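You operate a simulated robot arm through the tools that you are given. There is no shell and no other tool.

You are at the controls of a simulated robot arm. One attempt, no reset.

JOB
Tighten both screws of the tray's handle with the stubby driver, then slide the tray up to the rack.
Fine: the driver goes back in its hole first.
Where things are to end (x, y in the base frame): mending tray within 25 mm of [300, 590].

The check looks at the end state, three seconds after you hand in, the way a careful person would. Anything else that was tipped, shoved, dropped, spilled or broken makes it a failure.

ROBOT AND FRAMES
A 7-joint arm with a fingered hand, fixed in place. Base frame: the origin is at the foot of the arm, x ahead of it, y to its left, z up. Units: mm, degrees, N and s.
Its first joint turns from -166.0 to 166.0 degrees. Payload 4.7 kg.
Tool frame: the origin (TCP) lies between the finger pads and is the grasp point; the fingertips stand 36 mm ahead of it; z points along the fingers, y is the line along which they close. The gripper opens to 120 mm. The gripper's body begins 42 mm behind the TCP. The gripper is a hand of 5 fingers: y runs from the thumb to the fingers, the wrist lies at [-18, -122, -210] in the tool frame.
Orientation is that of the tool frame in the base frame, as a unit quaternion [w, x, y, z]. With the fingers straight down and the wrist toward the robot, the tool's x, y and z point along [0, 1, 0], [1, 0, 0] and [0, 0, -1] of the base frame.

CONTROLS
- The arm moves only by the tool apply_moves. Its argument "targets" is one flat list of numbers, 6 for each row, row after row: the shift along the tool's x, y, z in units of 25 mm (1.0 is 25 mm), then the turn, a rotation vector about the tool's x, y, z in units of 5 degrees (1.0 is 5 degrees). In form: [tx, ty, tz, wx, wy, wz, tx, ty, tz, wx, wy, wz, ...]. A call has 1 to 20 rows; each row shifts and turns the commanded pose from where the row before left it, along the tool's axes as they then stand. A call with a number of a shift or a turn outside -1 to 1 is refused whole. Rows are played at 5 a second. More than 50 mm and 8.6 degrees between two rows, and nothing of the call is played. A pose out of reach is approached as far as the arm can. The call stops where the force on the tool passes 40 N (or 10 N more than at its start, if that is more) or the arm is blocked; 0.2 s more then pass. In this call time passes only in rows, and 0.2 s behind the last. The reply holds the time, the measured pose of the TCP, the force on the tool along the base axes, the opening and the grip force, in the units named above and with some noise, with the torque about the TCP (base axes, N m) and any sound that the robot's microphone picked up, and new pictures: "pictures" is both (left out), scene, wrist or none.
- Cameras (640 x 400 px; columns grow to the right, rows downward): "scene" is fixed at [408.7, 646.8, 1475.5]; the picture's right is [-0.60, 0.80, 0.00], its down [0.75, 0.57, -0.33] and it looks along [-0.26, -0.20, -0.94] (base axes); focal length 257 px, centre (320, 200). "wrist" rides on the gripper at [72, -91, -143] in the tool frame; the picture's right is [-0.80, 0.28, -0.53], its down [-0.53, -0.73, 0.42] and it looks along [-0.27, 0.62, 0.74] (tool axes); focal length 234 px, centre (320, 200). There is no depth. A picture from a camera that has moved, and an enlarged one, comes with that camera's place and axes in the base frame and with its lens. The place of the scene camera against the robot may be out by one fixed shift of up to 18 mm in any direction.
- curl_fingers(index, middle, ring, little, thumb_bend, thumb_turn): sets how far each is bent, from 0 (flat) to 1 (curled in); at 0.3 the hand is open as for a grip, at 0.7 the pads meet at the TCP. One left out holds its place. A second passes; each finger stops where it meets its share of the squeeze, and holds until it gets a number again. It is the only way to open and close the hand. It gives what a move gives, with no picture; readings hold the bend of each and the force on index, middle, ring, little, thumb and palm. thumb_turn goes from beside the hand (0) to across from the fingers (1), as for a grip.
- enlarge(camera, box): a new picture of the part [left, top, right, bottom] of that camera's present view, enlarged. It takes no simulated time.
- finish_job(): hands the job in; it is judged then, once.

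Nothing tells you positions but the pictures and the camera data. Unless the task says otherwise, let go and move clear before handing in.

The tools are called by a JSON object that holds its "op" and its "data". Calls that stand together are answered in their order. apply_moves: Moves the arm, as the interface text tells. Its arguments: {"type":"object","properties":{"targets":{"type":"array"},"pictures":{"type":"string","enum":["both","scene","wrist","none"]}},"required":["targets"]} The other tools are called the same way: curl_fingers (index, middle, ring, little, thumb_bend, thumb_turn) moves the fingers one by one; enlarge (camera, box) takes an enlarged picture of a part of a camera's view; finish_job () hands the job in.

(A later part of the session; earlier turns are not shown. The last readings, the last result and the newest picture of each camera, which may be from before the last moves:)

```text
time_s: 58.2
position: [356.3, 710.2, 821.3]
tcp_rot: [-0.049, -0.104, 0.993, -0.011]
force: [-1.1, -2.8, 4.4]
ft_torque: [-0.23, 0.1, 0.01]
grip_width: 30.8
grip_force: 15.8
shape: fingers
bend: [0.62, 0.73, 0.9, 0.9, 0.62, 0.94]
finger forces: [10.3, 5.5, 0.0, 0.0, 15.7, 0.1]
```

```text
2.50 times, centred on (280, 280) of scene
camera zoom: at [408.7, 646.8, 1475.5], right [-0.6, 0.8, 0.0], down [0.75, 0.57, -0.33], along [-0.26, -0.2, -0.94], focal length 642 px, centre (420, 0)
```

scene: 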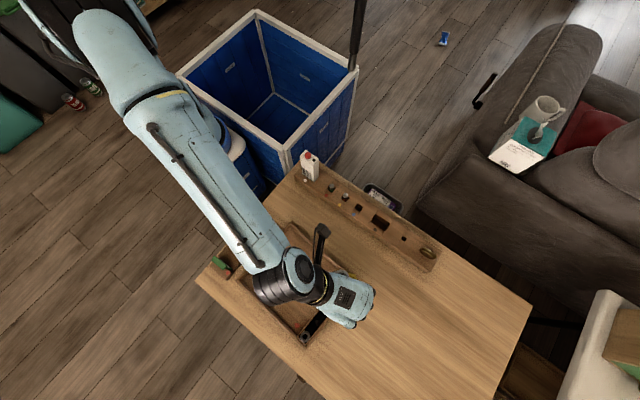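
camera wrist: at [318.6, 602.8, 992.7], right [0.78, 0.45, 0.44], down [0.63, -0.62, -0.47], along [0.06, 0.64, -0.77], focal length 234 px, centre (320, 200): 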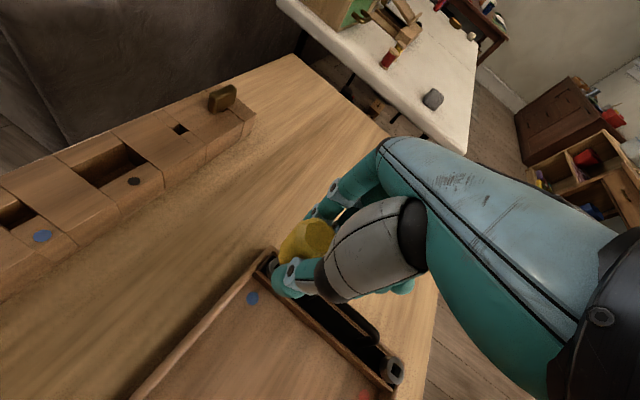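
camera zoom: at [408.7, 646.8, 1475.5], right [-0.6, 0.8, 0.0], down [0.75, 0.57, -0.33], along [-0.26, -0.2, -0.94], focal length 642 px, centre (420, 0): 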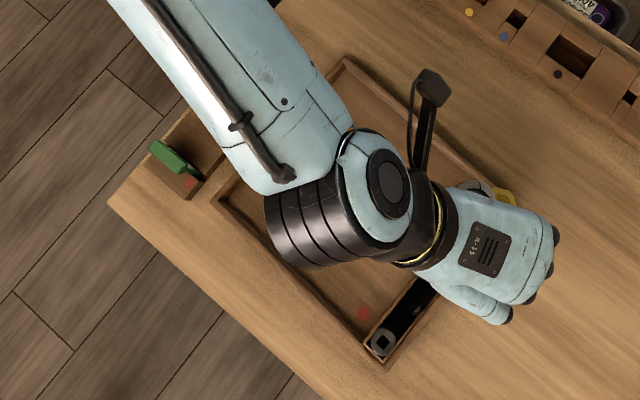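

The tray hasn't moved, so the tip slid across something. I'll back off upward in steps to find where contact ends.

{"op": "apply_moves", "data": {"targets": [0.0085, -0.001, -0.0795, 0, 0, 0], "pictures": "none"}}

{"op": "apply_moves", "data": {"targets": [0.0085, -0.001, -0.0795, 0, 0, 0], "pictures": "none"}}

{"op": "apply_moves", "data": {"targets": [0.0085, -0.001, -0.0795, 0, 0, 0], "pictures": "none"}}

{"op": "apply_moves", "data": {"targets": [0.0085, -0.001, -0.0795, 0, 0, 0], "pictures": "wrist"}}

{"op": "enlarge", "data": {"camera": "wrist", "box": [220, 210, 340, 320]}}

```text
time_s: 58.6
position: [356.5, 709.2, 822.3]
tcp_rot: [-0.051, -0.103, 0.993, -0.013]
force: [-0.7, -1.0, -1.2]
ft_torque: [0.04, 0.0, 0.03]
grip_width: 31.2
grip_force: 16.2
shape: fingers
bend: [0.62, 0.73, 0.9, 0.9, 0.62, 0.94]
finger forces: [11.1, 6.8, 0.0, 0.0, 14.3, 0.0]
```

```text
time_s: 59.0
position: [356.8, 708.0, 824.7]
tcp_rot: [-0.05, -0.103, 0.993, -0.011]
force: [0.1, -0.3, -0.5]
ft_torque: [0.03, -0.02, 0.01]
grip_width: 31.0
grip_force: 15.8
shape: fingers
bend: [0.61, 0.73, 0.9, 0.9, 0.62, 0.94]
finger forces: [11.0, 6.7, 0.1, 0.1, 14.3, 0.0]
```

```text
time_s: 59.4
position: [357.1, 709.3, 827.1]
tcp_rot: [-0.051, -0.104, 0.993, -0.011]
force: [0.8, 1.1, -1.1]
ft_torque: [-0.01, 0.0, -0.01]
grip_width: 30.8
grip_force: 16.1
shape: fingers
bend: [0.61, 0.73, 0.9, 0.9, 0.62, 0.94]
finger forces: [11.1, 6.7, 0.0, 0.1, 14.3, 0.0]
```

```text
time_s: 59.8
position: [356.4, 709.2, 830.5]
tcp_rot: [-0.05, -0.103, 0.993, -0.012]
force: [-0.6, -0.3, -1.0]
ft_torque: [0.0, 0.02, 0.0]
grip_width: 30.9
grip_force: 16.4
shape: fingers
bend: [0.61, 0.73, 0.9, 0.9, 0.62, 0.94]
finger forces: [11.1, 6.7, 0.0, 0.0, 14.3, 0.0]
camera wrist: at [319.9, 609.0, 981.5], right [0.78, 0.45, 0.44], down [0.63, -0.62, -0.47], along [0.06, 0.64, -0.77], focal length 234 px, centre (320, 200)
```

wrist: 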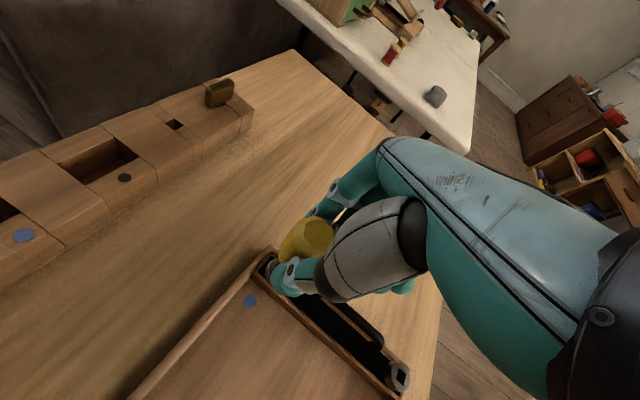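

```text
3.64 times, centred on (280, 265) of wrist
camera zoom: at [319.9, 609.0, 981.5], right [0.78, 0.45, 0.44], down [0.63, -0.62, -0.47], along [0.06, 0.64, -0.77], focal length 852 px, centre (466, -36)
```

zoom: 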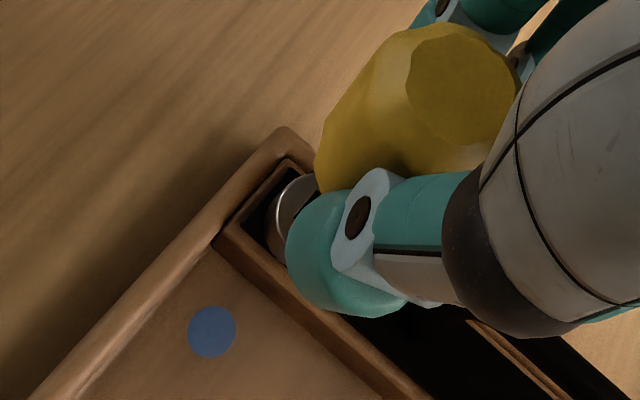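

Contact disappeared within 2 mm of lifting. Now, offset by 4.5 mm in y, I'll lower again and see at what height contact returns; that separates "in the socket" from "on the head".

{"op": "apply_moves", "data": {"targets": [-0.0085, 0.001, 0.0795, 0, 0, 0], "pictures": "none"}}

{"op": "apply_moves", "data": {"targets": [-0.0085, 0.001, 0.0795, 0, 0, 0], "pictures": "none"}}

{"op": "apply_moves", "data": {"targets": [-0.0085, 0.001, 0.0795, 0, 0, 0], "pictures": "none"}}

{"op": "apply_moves", "data": {"targets": [-0.0042, 0.0005, 0.04, 0, 0, 0], "pictures": "none"}}

{"op": "apply_moves", "data": {"targets": [-0.0042, 0.0005, 0.04, 0, 0, 0], "pictures": "none"}}

```text
time_s: 60.2
position: [356.2, 709.6, 827.4]
tcp_rot: [-0.05, -0.103, 0.993, -0.01]
force: [0.0, -0.5, -0.9]
ft_torque: [0.02, 0.03, 0.02]
grip_width: 30.9
grip_force: 15.9
shape: fingers
bend: [0.61, 0.73, 0.9, 0.9, 0.62, 0.94]
finger forces: [11.0, 6.7, 0.0, 0.1, 14.3, 0.1]
```

```text
time_s: 60.6
position: [356.9, 710.0, 825.2]
tcp_rot: [-0.05, -0.103, 0.993, -0.011]
force: [-0.1, -0.3, -1.0]
ft_torque: [0.0, 0.0, 0.01]
grip_width: 30.9
grip_force: 15.9
shape: fingers
bend: [0.61, 0.73, 0.9, 0.9, 0.62, 0.94]
finger forces: [11.0, 6.7, 0.0, 0.0, 14.3, 0.0]
```

```text
time_s: 61.0
position: [357.3, 710.7, 823.3]
tcp_rot: [-0.05, -0.103, 0.993, -0.011]
force: [0.2, 0.4, 0.0]
ft_torque: [0.02, -0.01, -0.01]
grip_width: 30.9
grip_force: 15.6
shape: fingers
bend: [0.61, 0.73, 0.9, 0.9, 0.62, 0.94]
finger forces: [11.0, 6.6, 0.1, 0.0, 14.3, 0.0]
```

```text
time_s: 61.4
position: [357.1, 708.9, 822.0]
tcp_rot: [-0.05, -0.103, 0.993, -0.011]
force: [0.3, -0.1, -0.8]
ft_torque: [0.0, -0.01, -0.01]
grip_width: 30.9
grip_force: 16.3
shape: fingers
bend: [0.61, 0.73, 0.9, 0.9, 0.62, 0.94]
finger forces: [11.0, 6.6, 0.0, 0.0, 14.3, 0.0]
```

```text
time_s: 61.8
position: [357.3, 710.1, 821.6]
tcp_rot: [-0.05, -0.103, 0.993, -0.011]
force: [0.4, -0.1, 1.4]
ft_torque: [-0.03, 0.0, 0.02]
grip_width: 31.0
grip_force: 16.4
shape: fingers
bend: [0.61, 0.73, 0.9, 0.9, 0.62, 0.94]
finger forces: [10.8, 6.8, 0.0, 0.0, 14.5, 0.0]
```

Same contact height again. I'll hover about 1 mm above it and continue +y to feel for a socket wall.

{"op": "apply_moves", "data": {"targets": [0.0064, -0.0008, -0.06, 0, 0, 0], "pictures": "none"}}

{"op": "apply_moves", "data": {"targets": [-0.0124, 0.0587, -0.002, 0, 0, 0], "pictures": "none"}}

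{"op": "apply_moves", "data": {"targets": [-0.0124, 0.0587, -0.002, 0, 0, 0], "pictures": "none"}}

{"op": "apply_moves", "data": {"targets": [-0.0124, 0.0587, -0.002, 0, 0, 0], "pictures": "none"}}

```text
time_s: 62.2
position: [356.9, 709.7, 823.2]
tcp_rot: [-0.049, -0.104, 0.993, -0.011]
force: [-1.2, -0.8, -1.2]
ft_torque: [0.02, -0.02, -0.01]
grip_width: 30.6
grip_force: 16.6
shape: fingers
bend: [0.61, 0.73, 0.9, 0.9, 0.62, 0.94]
finger forces: [11.0, 6.7, 0.1, 0.1, 14.3, 0.1]
```

```text
time_s: 62.6
position: [356.2, 710.6, 823.3]
tcp_rot: [-0.05, -0.103, 0.993, -0.011]
force: [-0.4, -0.3, -0.5]
ft_torque: [0.03, -0.03, 0.04]
grip_width: 31.1
grip_force: 16.1
shape: fingers
bend: [0.61, 0.73, 0.9, 0.9, 0.62, 0.94]
finger forces: [11.0, 6.7, 0.0, 0.0, 14.3, 0.0]
```

```text
time_s: 63.0
position: [356.3, 712.8, 823.9]
tcp_rot: [-0.049, -0.103, 0.993, -0.011]
force: [-0.9, 0.4, -0.4]
ft_torque: [0.02, -0.02, 0.02]
grip_width: 30.5
grip_force: 16.0
shape: fingers
bend: [0.61, 0.73, 0.9, 0.9, 0.62, 0.94]
finger forces: [11.0, 6.7, 0.0, 0.1, 14.3, 0.0]
```

```text
time_s: 63.4
position: [357.1, 714.2, 823.6]
tcp_rot: [-0.05, -0.103, 0.993, -0.011]
force: [-0.6, 0.0, -1.1]
ft_torque: [0.03, 0.02, -0.01]
grip_width: 31.1
grip_force: 16.1
shape: fingers
bend: [0.61, 0.73, 0.9, 0.9, 0.62, 0.94]
finger forces: [11.1, 6.7, 0.0, 0.0, 14.4, 0.0]
```

The tip meets no wall over 9 mm, so it was resting on the screw's head, meaning it is shorter than I thought (about 75 mm ahead of the TCP). The lean also shifted a little, so I'll lift clear and firm up the grip before re-measuring.

{"op": "apply_moves", "data": {"targets": [0.1, 0, -0.95, 0, 0, 0, 0.1, 0, -0.95, 0, 0, 0], "pictures": "none"}}

{"op": "curl_fingers", "data": {"index": 0.82, "middle": 0.8, "thumb_bend": 0.86}}

{"op": "enlarge", "data": {"camera": "wrist", "box": [220, 210, 340, 320]}}

```text
time_s: 64.0
position: [357.4, 715.6, 872.5]
tcp_rot: [-0.05, -0.104, 0.993, -0.012]
force: [-0.4, -0.2, -1.1]
ft_torque: [-0.02, 0.03, 0.01]
grip_width: 30.9
grip_force: 15.8
shape: fingers
bend: [0.61, 0.73, 0.9, 0.9, 0.62, 0.94]
finger forces: [11.0, 6.5, 0.0, 0.0, 14.3, 0.1]
```

```text
time_s: 65.0
position: [357.4, 714.5, 870.7]
tcp_rot: [-0.05, -0.103, 0.993, -0.012]
force: [-0.8, -0.5, -1.1]
ft_torque: [-0.01, 0.0, 0.01]
grip_width: 30.5
grip_force: 20.1
shape: fingers
bend: [0.53, 0.8, 0.9, 0.9, 0.71, 0.97]
finger forces: [20.4, 0.0, 0.0, 0.1, 20.0, 0.1]
```

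```text
3.64 times, centred on (280, 265) of wrist
camera zoom: at [321.1, 614.5, 1023.6], right [0.78, 0.45, 0.44], down [0.63, -0.62, -0.47], along [0.06, 0.64, -0.77], focal length 852 px, centre (466, -36)
```

zoom: 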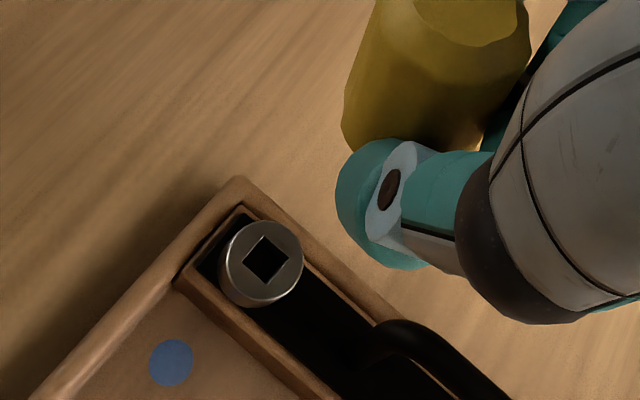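

The middle finger slipped off the handle, leaving a two-point pinch, so more squeeze on this off-centre grip isn't the answer. I'll rebalance gently, then plan to set the driver back in its hole and regrasp it centred.

{"op": "curl_fingers", "data": {"thumb_bend": 0.74}}

{"op": "curl_fingers", "data": {"middle": 0.5}}

{"op": "enlarge", "data": {"camera": "wrist", "box": [220, 190, 340, 300]}}

```text
time_s: 66.0
position: [357.5, 715.9, 873.2]
tcp_rot: [-0.049, -0.103, 0.993, -0.011]
force: [-0.9, 0.9, -0.9]
ft_torque: [0.03, -0.05, 0.02]
grip_width: 30.9
grip_force: 12.8
shape: fingers
bend: [0.57, 0.8, 0.9, 0.9, 0.67, 0.97]
finger forces: [12.4, 0.1, 0.1, 0.0, 12.3, 0.0]
```

```text
time_s: 67.0
position: [357.9, 715.4, 872.4]
tcp_rot: [-0.05, -0.103, 0.993, -0.011]
force: [0.8, 0.5, -1.2]
ft_torque: [-0.03, -0.01, 0.0]
grip_width: 30.8
grip_force: 12.5
shape: fingers
bend: [0.57, 0.5, 0.9, 0.9, 0.67, 0.97]
finger forces: [12.4, 0.0, 0.0, 0.1, 12.4, 0.0]
```

```text
3.64 times, centred on (280, 245) of wrist
camera zoom: at [321.1, 614.5, 1023.7], right [0.78, 0.45, 0.44], down [0.63, -0.62, -0.47], along [0.06, 0.64, -0.77], focal length 852 px, centre (466, 36)
```

zoom: 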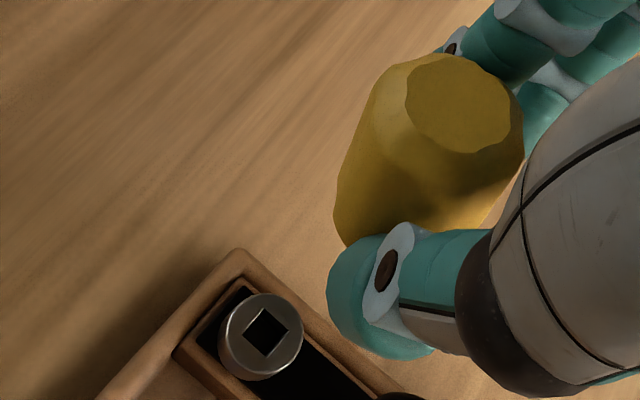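

With the middle finger withdrawn, the driver hangs in a thumb–index pinch. I'll take it back to the measuring pose in front of the scene camera to see exactly where the tip is now.

{"op": "apply_moves", "data": {"targets": [0, 0, -0.4, -0.08, -0.6, 0, 0, 0, -0.4, -0.08, -0.6, 0, 0, 0, -0.36, 0, 0, 1, 0, 0, -0.36, 0, 0, 1, 0, 0, -0.36, 0, 0, 1, 0, 0, -0.36, 0, 0, 1, 0, 0, -0.36, 0, 0, 1, 0, 0, -0.36, 0, 0, 1, 0, 0, -0.36, 0, 0, 1, 0, 0, -0.36, 0, 0, 1, 0, 0, -0.36, 0, 0, 1, 0, 0, -0.36, 0, 0, 1, 0, 0, -0.36, 0, 0, 1, 0, 0, -0.36, 0, 0, 1, 0, 0, -0.36, 0, 0, 1, 0, 0, -0.36, 0, 0, 1, 0, 0, -0.36, 0, 0, 1, 0, 0, -0.36, 0, 0, 1, 0, 0, -0.36, 0, 0, 1, 0, 0, -0.36, 0, 0, 1], "pictures": "none"}}

{"op": "apply_moves", "data": {"targets": [0, 0, 0, 0, 0, 0.8, 0, 0, 0, 0, 0, 0.8, 0, 0, 0, 0, 0, 0.8, -0.753, -0.387, 0, 0, 0, 0, -0.753, -0.387, 0, 0, 0, 0, -0.753, -0.387, 0, 0, 0, 0, -0.753, -0.387, 0, 0, 0, 0, -0.753, -0.387, 0, 0, 0, 0, -0.753, -0.387, 0, 0, 0, 0], "pictures": "none"}}

{"op": "apply_moves", "data": {"targets": [0, 0, 0, -1, 0, 0, 0, 0, 0, -1, 0, 0, 0, 0, 0, -1, 0, 0, 0, 0, 0, -1, 0, 0, 0, 0, 0, -1, 0, 0, 0, 0, 0, -1, 0, 0, 0, 0, 0, -1, 0, 0, 0, 0, 0, -1, 0, 0, 0, 0, 0, -1, 0, 0, 0, 0, 0, -1, 0, 0, 0, 0, 0, -1, 0, 0, 0, 0, 0, -1, 0, 0, 0, 0, 0, -1, 0, 0, 0, 0, 0, -1, 0, 0, 0, 0, 0, -1, 0, 0, 0, 0, 0, -1, 0, 0, 0, 0, 0, -1, 0, 0]}}

{"op": "enlarge", "data": {"camera": "scene", "box": [295, 205, 355, 265]}}

```text
time_s: 71.2
position: [357.7, 716.9, 1053.2]
tcp_rot: [0.001, 0.63, 0.776, 0.002]
force: [-0.2, -0.2, -1.0]
ft_torque: [-0.01, 0.03, 0.02]
grip_width: 30.8
grip_force: 12.1
shape: fingers
bend: [0.57, 0.5, 0.9, 0.9, 0.67, 0.97]
finger forces: [12.2, 0.0, 0.0, 0.1, 12.1, 0.1]
```

```text
time_s: 73.2
position: [299.4, 600.4, 1051.3]
tcp_rot: [0.001, 0.708, 0.706, 0.001]
force: [0.7, -0.4, -0.8]
ft_torque: [-0.04, -0.01, 0.03]
grip_width: 30.7
grip_force: 12.4
shape: fingers
bend: [0.57, 0.5, 0.9, 0.9, 0.67, 0.97]
finger forces: [12.3, 0.0, 0.0, 0.0, 12.2, 0.1]
```

```text
time_s: 76.8
position: [299.9, 600.9, 1053.3]
tcp_rot: [0.479, 0.523, 0.519, 0.478]
force: [-0.2, -0.3, -0.1]
ft_torque: [-0.02, 0.06, 0.01]
grip_width: 30.5
grip_force: 12.4
shape: fingers
bend: [0.58, 0.5, 0.9, 0.9, 0.66, 0.97]
finger forces: [11.9, 0.0, 0.0, 0.0, 12.8, 0.0]
camera wrist: at [150.5, 673.9, 974.9], right [-0.5, -0.8, 0.32], down [0.36, -0.53, -0.77], along [0.79, -0.27, 0.56], focal length 234 px, centre (320, 200)
```

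scene: 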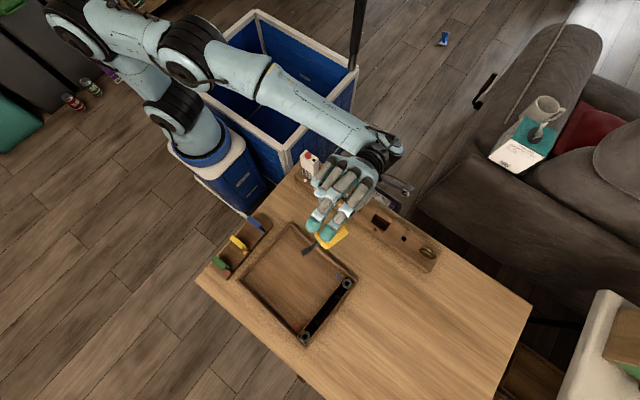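
wrist: 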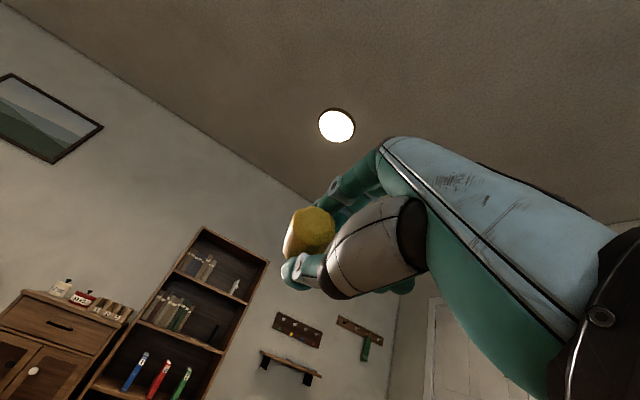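

```text
6.67 times, centred on (325, 235) of scene
camera zoom: at [408.7, 646.8, 1475.5], right [-0.6, 0.8, 0.0], down [0.75, 0.57, -0.33], along [-0.26, -0.2, -0.94], focal length 1711 px, centre (287, -33)
```

zoom: 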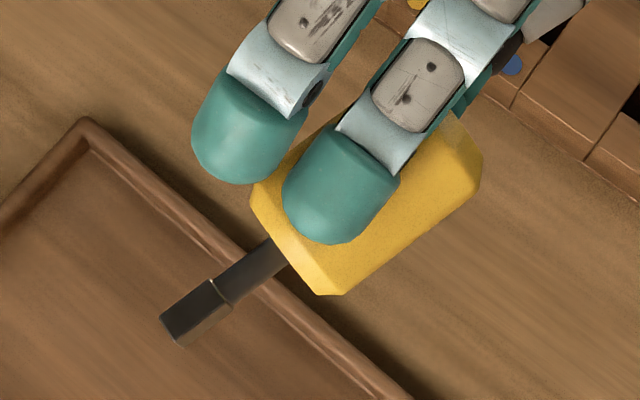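

The shank now leans about 15° toward tool −x, pivoting on the pinch. I'm rolling to see the other plane too.

{"op": "apply_moves", "data": {"targets": [0, 0, 0, 0, 0, -1, 0, 0, 0, 0, 0, -1, 0, 0, 0, 0, 0, -1, 0, 0, 0, 0, 0, -1, 0, 0, 0, 0, 0, -1, 0, 0, 0, 0, 0, -1, 0, 0, 0, 0, 0, -1, 0, 0, 0, 0, 0, -1, 0, 0, 0, 0, 0, -1, 0, 0, 0, 0, 0, -1, 0, 0, 0, 0, 0, -1, 0, 0, 0, 0, 0, -1, 0, 0, 0, 0, 0, -1, 0, 0, 0, 0, 0, -1, 0, 0, 0, 0, 0, -1, 0, 0, 0, 0, 0, -1, 0, 0, 0, 0, 0, -1, 0, 0, 0, 0, 0, -1], "pictures": "scene"}}

{"op": "enlarge", "data": {"camera": "scene", "box": [295, 205, 355, 265]}}

```text
time_s: 80.6
position: [299.5, 602.2, 1052.9]
tcp_rot: [0.677, 0.001, 0.736, -0.001]
force: [0.8, 0.4, -1.0]
ft_torque: [0.0, -0.01, 0.02]
grip_width: 30.5
grip_force: 12.1
shape: fingers
bend: [0.58, 0.5, 0.9, 0.9, 0.66, 0.97]
finger forces: [12.2, 0.0, 0.0, 0.0, 12.2, 0.1]
```

scene: 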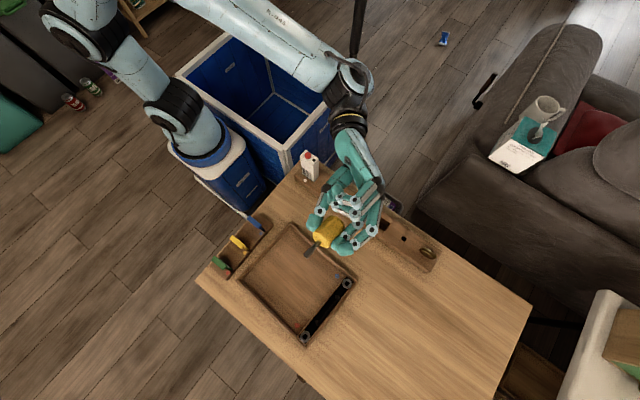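

```text
6.67 times, centred on (325, 235) of scene
camera zoom: at [408.7, 646.8, 1475.5], right [-0.6, 0.8, 0.0], down [0.75, 0.57, -0.33], along [-0.26, -0.2, -0.94], focal length 1711 px, centre (287, -33)
```

zoom: 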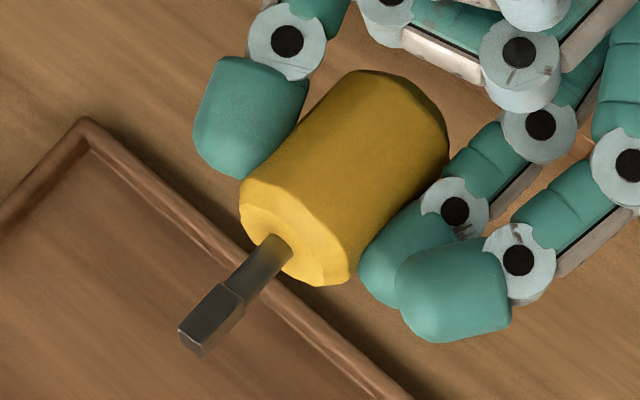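

I now have the tip at roughly (−4, +3, 75) in the tool frame. Plan: set the driver back in its hole, upright, and regrasp it better. I'm returning to tool-down and moving to a spot with a clear view of the hole.

{"op": "apply_moves", "data": {"targets": [0, 0, 0, 0, 0, 1, 0, 0, 0, 0, 0, 1, 0, 0, 0, 0, 0, 1, 0, 0, 0, 0, 0, 1, 0, 0, 0, 0, 0, 1, 0, 0, 0, 0, 0, 1, 0, 0, 0, 0, 0, 1, 0, 0, 0, 0, 0, 1, 0, 0, 0, 0, 0, 1, 0, 0, 0, 0, 0, 1, 0, 0, 0, 0, 0, 1, 0, 0, 0, 0, 0, 1, 0, 0, 0, 0, 0, 1, 0, 0, 0, 0, 0, 1, 0, 0, 0, 0, 0, 1, 0, 0, 0, 0, 0, 1, 0, 0, 0, 0, 0, 1, 0, 0, 0, 0, 0, 1], "pictures": "none"}}

{"op": "apply_moves", "data": {"targets": [0, 0, 0, 1, 0, 0, 0, 0, 0, 1, 0, 0, 0, 0, 0, 1, 0, 0, 0, 0, 0, 1, 0, 0, 0, 0, 0, 1, 0, 0, 0, 0, 0, 1, 0, 0, 0, 0, 0, 1, 0, 0, 0, 0, 0, 1, 0, 0, 0, 0, 0, 1, 0, 0, 0, 0, 0, 1, 0, 0, 0, 0, 0, 1, 0, 0, 0, 0, 0, 1, 0, 0, 0, 0, 0, 1, 0, 0, 0, 0, 0, 1, 0, 0, 0, 0, 0, 1, 0, 0, 0, 0, 0, 1, 0, 0, 0, 0, 0, 1, 0, 0], "pictures": "none"}}

{"op": "apply_moves", "data": {"targets": [0.509, -0.854, 0.869, 0, 0, 0, 0.509, -0.854, 0.869, 0, 0, 0, 0.509, -0.854, 0.869, 0, 0, 0, 0.509, -0.854, 0.869, 0, 0, 0, 0.509, -0.854, 0.869, 0, 0, 0, 0.509, -0.854, 0.869, 0, 0, 0, 0.509, -0.854, 0.869, 0, 0, 0]}}

{"op": "enlarge", "data": {"camera": "wrist", "box": [180, 220, 340, 320]}}

```text
time_s: 84.4
position: [299.0, 602.7, 1052.8]
tcp_rot: [0.479, 0.523, 0.519, 0.477]
force: [-0.3, -0.5, -1.1]
ft_torque: [-0.03, 0.07, 0.0]
grip_width: 30.3
grip_force: 11.9
shape: fingers
bend: [0.58, 0.5, 0.9, 0.9, 0.66, 0.97]
finger forces: [11.6, 0.1, 0.1, 0.0, 12.5, 0.1]
```

```text
time_s: 88.0
position: [298.6, 603.5, 1051.0]
tcp_rot: [0.0, 0.709, 0.706, 0.001]
force: [0.2, -0.4, -2.4]
ft_torque: [-0.01, -0.02, -0.01]
grip_width: 30.6
grip_force: 12.3
shape: fingers
bend: [0.58, 0.5, 0.9, 0.9, 0.66, 0.97]
finger forces: [11.8, 0.1, 0.0, 0.0, 11.7, 0.0]
```

```text
time_s: 89.6
position: [150.0, 692.2, 900.2]
tcp_rot: [-0.001, 0.708, 0.706, 0.002]
force: [0.1, -0.3, 0.1]
ft_torque: [-0.02, 0.01, -0.01]
grip_width: 30.6
grip_force: 11.6
shape: fingers
bend: [0.58, 0.5, 0.9, 0.9, 0.66, 0.97]
finger forces: [11.8, 0.0, 0.0, 0.1, 11.7, 0.0]
camera wrist: at [59.5, 763.9, 1045.0], right [0.28, -0.81, 0.52], down [-0.73, -0.53, -0.43], along [0.62, -0.27, -0.74], focal length 234 px, centre (320, 200)
```

scene: 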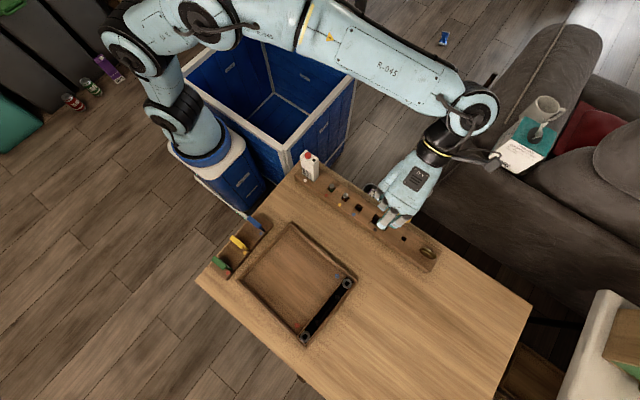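
wrist: 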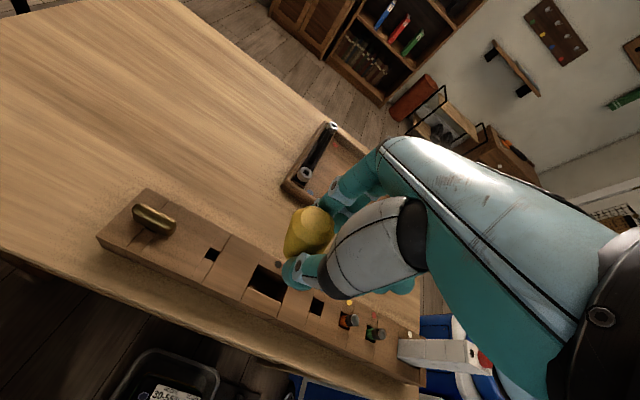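

```text
4.00 times, centred on (260, 270) of wrist
camera zoom: at [59.5, 763.9, 1045.0], right [0.28, -0.81, 0.52], down [-0.73, -0.53, -0.43], along [0.62, -0.27, -0.74], focal length 937 px, centre (560, -80)
```

zoom: 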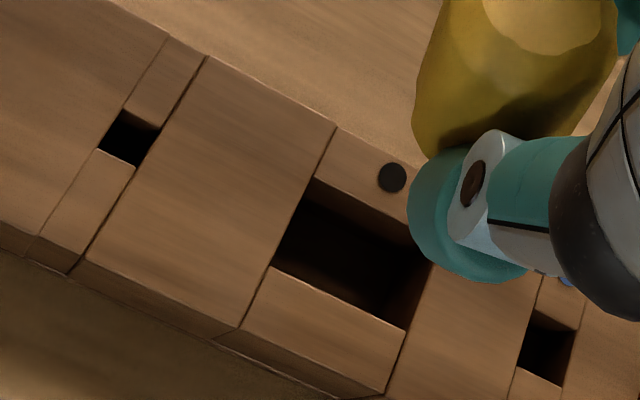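

The hole shows clearly about 64 mm to the side. I'm checking the handle's position in the hand once more from this camera before inserting.

{"op": "enlarge", "data": {"camera": "wrist", "box": [270, 190, 350, 300]}}

```text
3.64 times, centred on (310, 245) of wrist
camera zoom: at [59.5, 763.9, 1045.0], right [0.28, -0.81, 0.52], down [-0.73, -0.53, -0.43], along [0.62, -0.27, -0.74], focal length 852 px, centre (356, 36)
```

zoom: 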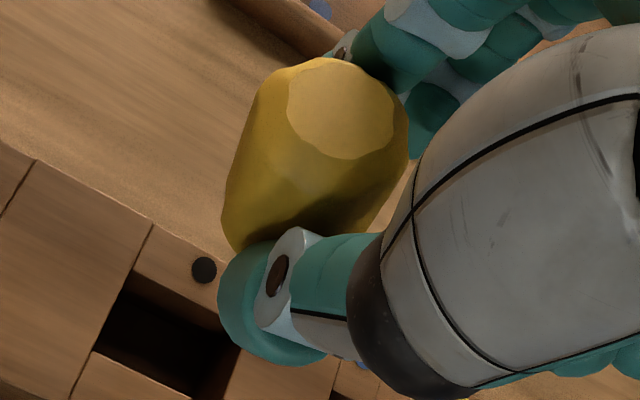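

Wrist view and scene view agree well enough: the tip is near (−3, 5.6, 73) in the tool frame, with a lean of about 15.5°. I'll move over the hole, tilt so the shank is vertical, and hover.

{"op": "apply_moves", "data": {"targets": [0.476, -0.087, 0.6, 0, 0, 0, 0.476, -0.087, 0.6, 0, 0, 0, 0.476, -0.087, 0.6, 0, 0, 0, 0.476, -0.087, 0.6, 0, 0, 0, 0, 0, 0, -0.065, 0.775, 0, 0, 0, 0, -0.065, 0.775, 0, 0, 0, 0, -0.065, 0.775, 0, 0, 0, 0, -0.065, 0.775, 0]}}

{"op": "enlarge", "data": {"camera": "wrist", "box": [230, 200, 350, 310]}}

{"op": "enlarge", "data": {"camera": "scene", "box": [360, 190, 470, 280]}}

```text
time_s: 91.4
position: [141.8, 739.8, 841.2]
tcp_rot: [-0.089, 0.701, 0.699, 0.107]
force: [0.6, 0.6, -0.5]
ft_torque: [-0.05, 0.03, 0.0]
grip_width: 30.5
grip_force: 11.9
shape: fingers
bend: [0.58, 0.5, 0.9, 0.9, 0.66, 0.97]
finger forces: [11.6, 0.0, 0.1, 0.0, 11.7, 0.0]
camera wrist: at [48.3, 770.1, 996.6], right [0.27, -0.92, 0.29], down [-0.72, -0.39, -0.57], along [0.64, -0.06, -0.77], focal length 234 px, centre (320, 200)
```

scene: 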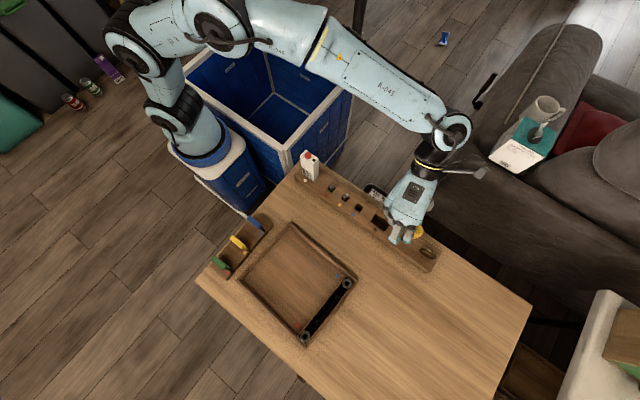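
wrist: 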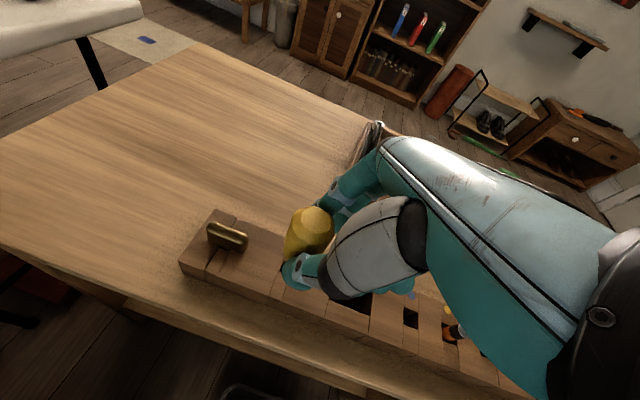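

```text
3.64 times, centred on (290, 255) of wrist
camera zoom: at [48.3, 770.1, 996.6], right [0.27, -0.92, 0.29], down [-0.72, -0.39, -0.57], along [0.64, -0.06, -0.77], focal length 852 px, centre (429, 0)
```

zoom: 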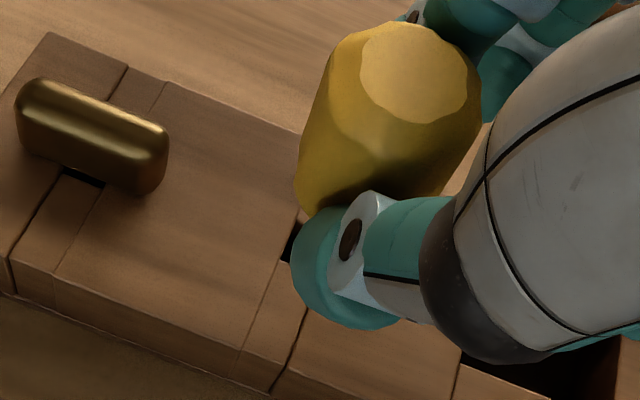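

```text
4.44 times, centred on (415, 235) of scene
camera zoom: at [408.7, 646.8, 1475.5], right [-0.6, 0.8, 0.0], down [0.75, 0.57, -0.33], along [-0.26, -0.2, -0.94], focal length 1140 px, centre (-102, 44)
```

zoom: 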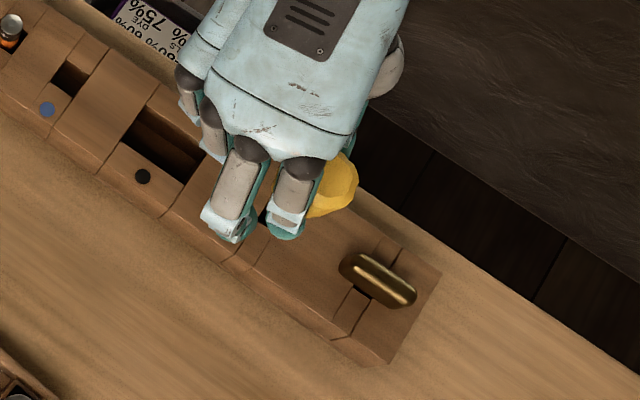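

The hole's edge peeks out left of the thumb. I'm zooming in to refine the alignment.

{"op": "enlarge", "data": {"camera": "wrist", "box": [260, 240, 300, 300]}}

```text
6.67 times, centred on (280, 270) of wrist
camera zoom: at [48.3, 770.1, 996.6], right [0.27, -0.92, 0.29], down [-0.72, -0.39, -0.57], along [0.64, -0.06, -0.77], focal length 1561 px, centre (587, -267)
```

zoom: 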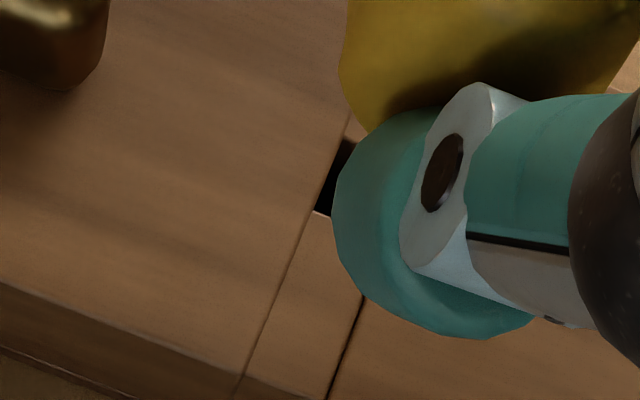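

The remaining correction is about (−1.3, +0.7) mm. I'm applying it and lowering in force-checked steps into the hole.

{"op": "apply_moves", "data": {"targets": [0.027, -0.052, 0.0075, 0, 0, 0, -0.1068, -0.0092, 0.3852, 0, 0, 0, -0.1068, -0.0092, 0.3852, 0, 0, 0], "pictures": "none"}}

{"op": "apply_moves", "data": {"targets": [-0.032, -0.0028, 0.1156, 0, 0, 0], "pictures": "none"}}

{"op": "apply_moves", "data": {"targets": [-0.032, -0.0028, 0.1156, 0, 0, 0], "pictures": "none"}}

{"op": "apply_moves", "data": {"targets": [-0.032, -0.0028, 0.1156, 0, 0, 0], "pictures": "none"}}

{"op": "apply_moves", "data": {"targets": [-0.032, -0.0028, 0.1156, 0, 0, 0], "pictures": "none"}}

```text
time_s: 92.2
position: [141.0, 741.7, 822.5]
tcp_rot: [-0.086, 0.701, 0.7, 0.106]
force: [-0.8, -0.4, -0.8]
ft_torque: [-0.01, 0.0, 0.01]
grip_width: 30.3
grip_force: 11.0
shape: fingers
bend: [0.58, 0.5, 0.9, 0.9, 0.66, 0.97]
finger forces: [11.7, 0.1, 0.0, 0.0, 11.7, 0.1]
```

```text
time_s: 92.6
position: [141.7, 740.4, 819.0]
tcp_rot: [-0.087, 0.701, 0.7, 0.105]
force: [0.8, -0.3, -0.7]
ft_torque: [-0.02, 0.01, -0.01]
grip_width: 30.6
grip_force: 11.3
shape: fingers
bend: [0.58, 0.5, 0.9, 0.9, 0.66, 0.97]
finger forces: [11.7, 0.1, 0.0, 0.0, 11.6, 0.0]
```

```text
time_s: 93.0
position: [141.2, 741.5, 816.9]
tcp_rot: [-0.088, 0.701, 0.699, 0.106]
force: [-0.1, 0.6, 5.1]
ft_torque: [0.07, -0.01, 0.01]
grip_width: 30.1
grip_force: 11.9
shape: fingers
bend: [0.58, 0.5, 0.9, 0.9, 0.66, 0.97]
finger forces: [12.1, 0.0, 0.0, 0.0, 11.9, 0.1]
```

```text
time_s: 93.4
position: [140.6, 741.6, 815.0]
tcp_rot: [-0.089, 0.701, 0.7, 0.107]
force: [0.2, 1.2, 15.2]
ft_torque: [0.31, -0.09, 0.04]
grip_width: 30.2
grip_force: 14.2
shape: fingers
bend: [0.58, 0.5, 0.9, 0.9, 0.67, 0.96]
finger forces: [13.7, 0.1, 0.0, 0.0, 13.6, 0.1]
```

```text
time_s: 93.8
position: [141.5, 740.2, 807.7]
tcp_rot: [-0.086, 0.702, 0.699, 0.105]
force: [0.4, 1.0, 9.0]
ft_torque: [0.18, -0.05, 0.02]
grip_width: 28.0
grip_force: 11.9
shape: fingers
bend: [0.58, 0.5, 0.9, 0.9, 0.67, 0.96]
finger forces: [11.5, 0.0, 0.0, 0.0, 11.8, 0.1]
```

The tip met the rack top at TCP z≈817 and the driver then shifted in the hand. I'm stopping to look.

{"op": "apply_moves", "data": {"targets": [0.032, 0.0028, -0.1156, 0, 0, 0]}}

{"op": "enlarge", "data": {"camera": "wrist", "box": [230, 180, 350, 310]}}

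{"op": "enlarge", "data": {"camera": "scene", "box": [360, 190, 470, 280]}}

```text
time_s: 94.2
position: [141.6, 740.1, 810.1]
tcp_rot: [-0.086, 0.702, 0.7, 0.104]
force: [-0.9, 0.8, 0.2]
ft_torque: [-0.05, 0.01, 0.0]
grip_width: 28.5
grip_force: 10.9
shape: fingers
bend: [0.58, 0.5, 0.9, 0.9, 0.67, 0.97]
finger forces: [11.1, 0.0, 0.1, 0.0, 11.2, 0.0]
camera wrist: at [46.6, 771.1, 965.6], right [0.27, -0.92, 0.3], down [-0.72, -0.4, -0.57], along [0.64, -0.06, -0.77], focal length 234 px, centre (320, 200)
```

scene: 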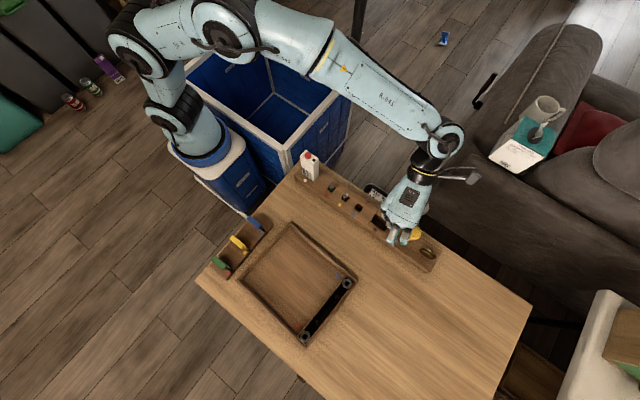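
wrist: 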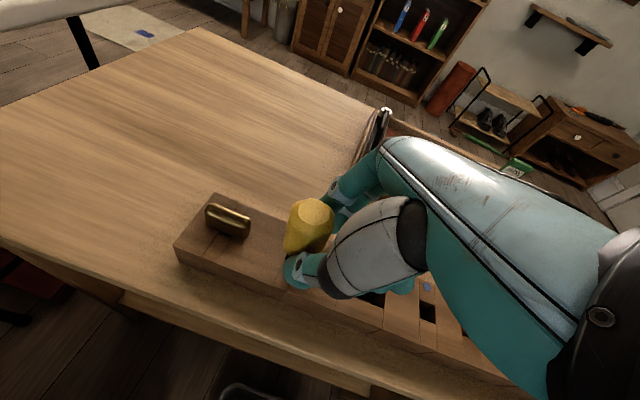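

```text
3.08 times, centred on (290, 245) of wrist
camera zoom: at [46.6, 771.1, 965.6], right [0.27, -0.92, 0.3], down [-0.72, -0.4, -0.57], along [0.64, -0.06, -0.77], focal length 720 px, centre (412, 62)
```

zoom: 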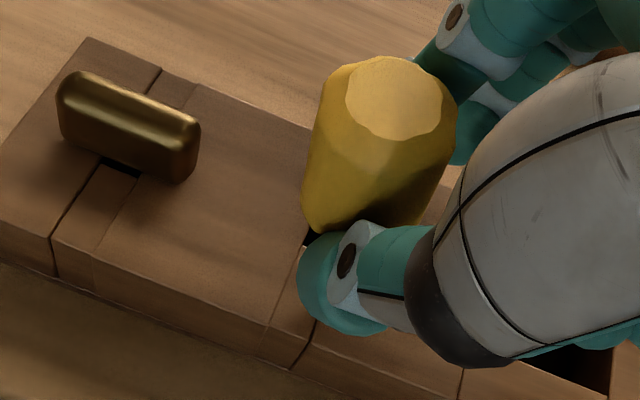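

```text
4.44 times, centred on (415, 235) of scene
camera zoom: at [408.7, 646.8, 1475.5], right [-0.6, 0.8, 0.0], down [0.75, 0.57, -0.33], along [-0.26, -0.2, -0.94], focal length 1140 px, centre (-102, 44)
```

zoom: 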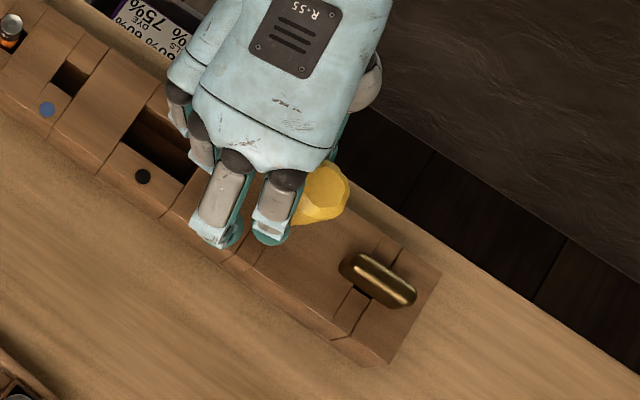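

I'm zooming in near the hole edge to see whether the shank is in it.

{"op": "enlarge", "data": {"camera": "wrist", "box": [268, 235, 308, 285]}}

{"op": "enlarge", "data": {"camera": "wrist", "box": [275, 190, 345, 260]}}

```text
8.00 times, centred on (288, 260) of wrist
camera zoom: at [46.6, 771.1, 965.6], right [0.27, -0.92, 0.3], down [-0.72, -0.4, -0.57], along [0.64, -0.06, -0.77], focal length 1873 px, centre (576, -280)
```

zoom: 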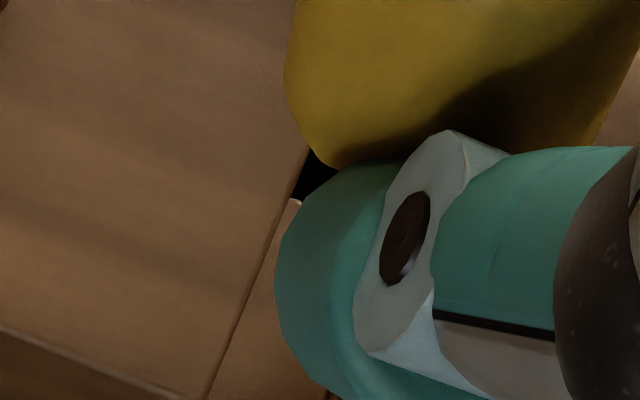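

```text
5.71 times, centred on (310, 225) of wrist
camera zoom: at [46.6, 771.1, 965.6], right [0.27, -0.92, 0.3], down [-0.72, -0.4, -0.57], along [0.64, -0.06, -0.77], focal length 1338 px, centre (377, 57)
```

zoom: 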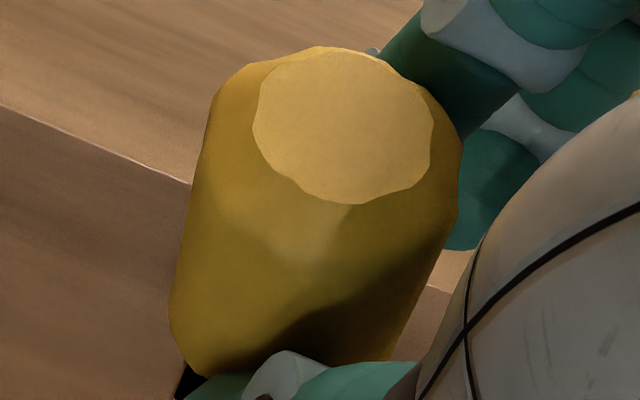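

The tip seems to be on the rim, a few millimetres to the −y side of the hole. I'll make light contact and slide toward +y until it drops in, using very small steps.

{"op": "apply_moves", "data": {"targets": [-0.0107, -0.0009, 0.0385, 0, 0, 0], "pictures": "none"}}

{"op": "apply_moves", "data": {"targets": [0, 0, 0, 0, 0, 0], "pictures": "none"}}

```text
time_s: 94.6
position: [140.4, 739.5, 809.1]
tcp_rot: [-0.087, 0.701, 0.7, 0.105]
force: [0.4, 0.5, -1.1]
ft_torque: [-0.05, 0.05, -0.01]
grip_width: 28.5
grip_force: 11.3
shape: fingers
bend: [0.58, 0.5, 0.9, 0.9, 0.67, 0.97]
finger forces: [11.2, 0.0, 0.1, 0.0, 11.1, 0.0]
```

```text
time_s: 95.0
position: [139.5, 740.9, 810.3]
tcp_rot: [-0.088, 0.701, 0.7, 0.104]
force: [0.1, -0.3, -1.1]
ft_torque: [-0.03, 0.0, -0.02]
grip_width: 28.4
grip_force: 11.2
shape: fingers
bend: [0.58, 0.5, 0.9, 0.9, 0.67, 0.97]
finger forces: [11.2, 0.0, 0.1, 0.1, 11.2, 0.1]
```

No contact yet. I'm shifting +y by 3 mm and lowering by single millimetres.

{"op": "apply_moves", "data": {"targets": [0.0578, 0, 0.016, 0, 0, 0, 0.0578, 0, 0.016, 0, 0, 0], "pictures": "none"}}

{"op": "apply_moves", "data": {"targets": [-0.0107, -0.0009, 0.0385, 0, 0, 0], "pictures": "none"}}

{"op": "apply_moves", "data": {"targets": [-0.0107, -0.0009, 0.0385, 0, 0, 0], "pictures": "none"}}

{"op": "apply_moves", "data": {"targets": [-0.0107, -0.0009, 0.0385, 0, 0, 0], "pictures": "none"}}

```text
time_s: 95.6
position: [141.6, 744.4, 811.9]
tcp_rot: [-0.087, 0.702, 0.699, 0.105]
force: [-0.1, -0.1, -1.6]
ft_torque: [-0.03, 0.0, 0.0]
grip_width: 28.7
grip_force: 11.6
shape: fingers
bend: [0.58, 0.5, 0.9, 0.9, 0.67, 0.97]
finger forces: [11.1, 0.0, 0.0, 0.0, 11.1, 0.0]
```

```text
time_s: 96.0
position: [140.0, 743.7, 810.0]
tcp_rot: [-0.088, 0.701, 0.7, 0.105]
force: [-0.7, 0.5, -1.2]
ft_torque: [0.01, 0.0, -0.01]
grip_width: 28.1
grip_force: 11.2
shape: fingers
bend: [0.58, 0.5, 0.9, 0.9, 0.67, 0.97]
finger forces: [11.2, 0.0, 0.0, 0.0, 11.1, 0.0]
```

```text
time_s: 96.4
position: [141.5, 743.1, 809.8]
tcp_rot: [-0.087, 0.702, 0.699, 0.105]
force: [0.7, -0.3, -1.4]
ft_torque: [-0.01, 0.05, -0.02]
grip_width: 28.2
grip_force: 11.6
shape: fingers
bend: [0.58, 0.5, 0.9, 0.9, 0.67, 0.97]
finger forces: [11.2, 0.0, 0.0, 0.0, 11.2, 0.1]
```

```text
time_s: 96.8
position: [139.8, 744.6, 808.0]
tcp_rot: [-0.088, 0.701, 0.7, 0.105]
force: [-0.1, -0.1, 0.6]
ft_torque: [0.0, 0.0, 0.0]
grip_width: 28.3
grip_force: 11.0
shape: fingers
bend: [0.58, 0.5, 0.9, 0.9, 0.67, 0.97]
finger forces: [11.2, 0.0, 0.0, 0.1, 11.3, 0.0]
```

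A hint of contact at z≈808. One more small step to confirm.

{"op": "apply_moves", "data": {"targets": [-0.0107, -0.0009, 0.0385, 0, 0, 0], "pictures": "none"}}

{"op": "apply_moves", "data": {"targets": [0, 0, 0, 0, 0, 0], "pictures": "none"}}

```text
time_s: 97.2
position: [139.8, 743.9, 808.7]
tcp_rot: [-0.088, 0.701, 0.7, 0.106]
force: [1.0, 0.5, 3.5]
ft_torque: [0.06, -0.05, 0.0]
grip_width: 28.5
grip_force: 11.4
shape: fingers
bend: [0.58, 0.5, 0.9, 0.9, 0.67, 0.97]
finger forces: [11.7, 0.1, 0.0, 0.0, 11.4, 0.1]
```

```text
time_s: 97.6
position: [139.3, 743.9, 808.1]
tcp_rot: [-0.088, 0.701, 0.7, 0.106]
force: [0.0, -1.0, 5.3]
ft_torque: [0.08, -0.03, 0.01]
grip_width: 28.4
grip_force: 12.1
shape: fingers
bend: [0.58, 0.5, 0.9, 0.9, 0.67, 0.97]
finger forces: [11.9, 0.0, 0.0, 0.1, 11.5, 0.0]
```

There's light contact (about 6 N). I'll slide +x in 1 mm steps to find the hole.

{"op": "apply_moves", "data": {"targets": [0, 0.04, 0, 0, 0, 0], "pictures": "none"}}

{"op": "apply_moves", "data": {"targets": [0, 0.04, 0, 0, 0, 0], "pictures": "none"}}

{"op": "apply_moves", "data": {"targets": [0, 0.04, 0, 0, 0, 0], "pictures": "none"}}

{"op": "apply_moves", "data": {"targets": [0, 0.04, 0, 0, 0, 0], "pictures": "none"}}

```text
time_s: 98.0
position: [140.7, 743.5, 807.7]
tcp_rot: [-0.088, 0.701, 0.7, 0.105]
force: [-0.6, -0.1, 6.8]
ft_torque: [0.09, 0.06, 0.05]
grip_width: 28.6
grip_force: 12.4
shape: fingers
bend: [0.58, 0.5, 0.9, 0.9, 0.67, 0.97]
finger forces: [11.2, 0.0, 0.0, 0.1, 12.6, 0.0]
```

```text
time_s: 98.4
position: [142.8, 744.0, 807.1]
tcp_rot: [-0.088, 0.701, 0.699, 0.105]
force: [-1.8, 0.7, 6.0]
ft_torque: [0.12, 0.13, 0.04]
grip_width: 28.2
grip_force: 12.2
shape: fingers
bend: [0.58, 0.5, 0.9, 0.9, 0.67, 0.96]
finger forces: [11.2, 0.0, 0.1, 0.0, 13.5, 0.1]
```

```text
time_s: 98.8
position: [144.0, 744.3, 807.3]
tcp_rot: [-0.088, 0.701, 0.699, 0.106]
force: [-2.2, 1.0, 7.7]
ft_torque: [0.12, 0.14, 0.01]
grip_width: 28.4
grip_force: 12.8
shape: fingers
bend: [0.58, 0.5, 0.9, 0.9, 0.67, 0.96]
finger forces: [11.1, 0.0, 0.0, 0.0, 13.9, 0.0]
```

```text
time_s: 99.2
position: [144.2, 743.9, 807.0]
tcp_rot: [-0.086, 0.701, 0.7, 0.105]
force: [-2.3, 1.4, 5.4]
ft_torque: [0.14, 0.09, 0.05]
grip_width: 28.6
grip_force: 12.0
shape: fingers
bend: [0.58, 0.5, 0.9, 0.9, 0.67, 0.96]
finger forces: [11.1, 0.0, 0.1, 0.1, 13.7, 0.1]
```

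Still on the surface, and torque suggests the tip is on the −y side. I'm sliding +y in 1 mm steps.

{"op": "apply_moves", "data": {"targets": [0.0385, 0, 0.0107, 0, 0, 0], "pictures": "none"}}

{"op": "apply_moves", "data": {"targets": [0.0385, 0, 0.0107, 0, 0, 0], "pictures": "none"}}

{"op": "apply_moves", "data": {"targets": [0.0385, 0, 0.0107, 0, 0, 0], "pictures": "none"}}

{"op": "apply_moves", "data": {"targets": [0.0385, 0, 0.0107, 0, 0, 0], "pictures": "none"}}

{"op": "enlarge", "data": {"camera": "wrist", "box": [230, 180, 350, 310]}}

```text
time_s: 99.6
position: [143.7, 744.0, 808.0]
tcp_rot: [-0.087, 0.701, 0.7, 0.105]
force: [-1.1, 1.0, 6.2]
ft_torque: [0.1, 0.05, 0.01]
grip_width: 28.5
grip_force: 12.7
shape: fingers
bend: [0.58, 0.5, 0.9, 0.9, 0.67, 0.96]
finger forces: [11.6, 0.0, 0.0, 0.1, 13.1, 0.0]
```

```text
time_s: 100.0
position: [144.3, 744.7, 806.9]
tcp_rot: [-0.087, 0.701, 0.699, 0.106]
force: [-0.5, 0.0, 6.5]
ft_torque: [0.1, 0.02, 0.0]
grip_width: 28.5
grip_force: 11.4
shape: fingers
bend: [0.58, 0.5, 0.9, 0.9, 0.67, 0.96]
finger forces: [11.8, 0.1, 0.1, 0.0, 12.5, 0.0]
```

```text
time_s: 100.4
position: [143.9, 746.3, 807.6]
tcp_rot: [-0.086, 0.701, 0.7, 0.105]
force: [-0.6, 0.6, 4.6]
ft_torque: [0.06, 0.0, -0.02]
grip_width: 28.6
grip_force: 12.2
shape: fingers
bend: [0.58, 0.5, 0.9, 0.9, 0.67, 0.96]
finger forces: [12.0, 0.0, 0.0, 0.1, 12.2, 0.0]
```

```text
time_s: 100.8
position: [144.6, 748.5, 806.6]
tcp_rot: [-0.086, 0.701, 0.7, 0.105]
force: [-0.8, 0.5, 2.8]
ft_torque: [0.01, -0.04, 0.02]
grip_width: 28.3
grip_force: 11.8
shape: fingers
bend: [0.58, 0.5, 0.9, 0.9, 0.67, 0.97]
finger forces: [11.9, 0.1, 0.0, 0.0, 12.4, 0.1]
```

```text
3.08 times, centred on (290, 245) of wrist
camera zoom: at [50.4, 778.2, 962.4], right [0.27, -0.92, 0.3], down [-0.72, -0.39, -0.57], along [0.64, -0.06, -0.77], focal length 720 px, centre (412, 62)
```

zoom: 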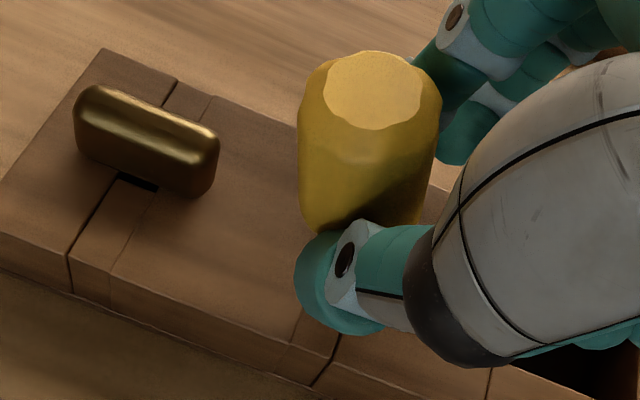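

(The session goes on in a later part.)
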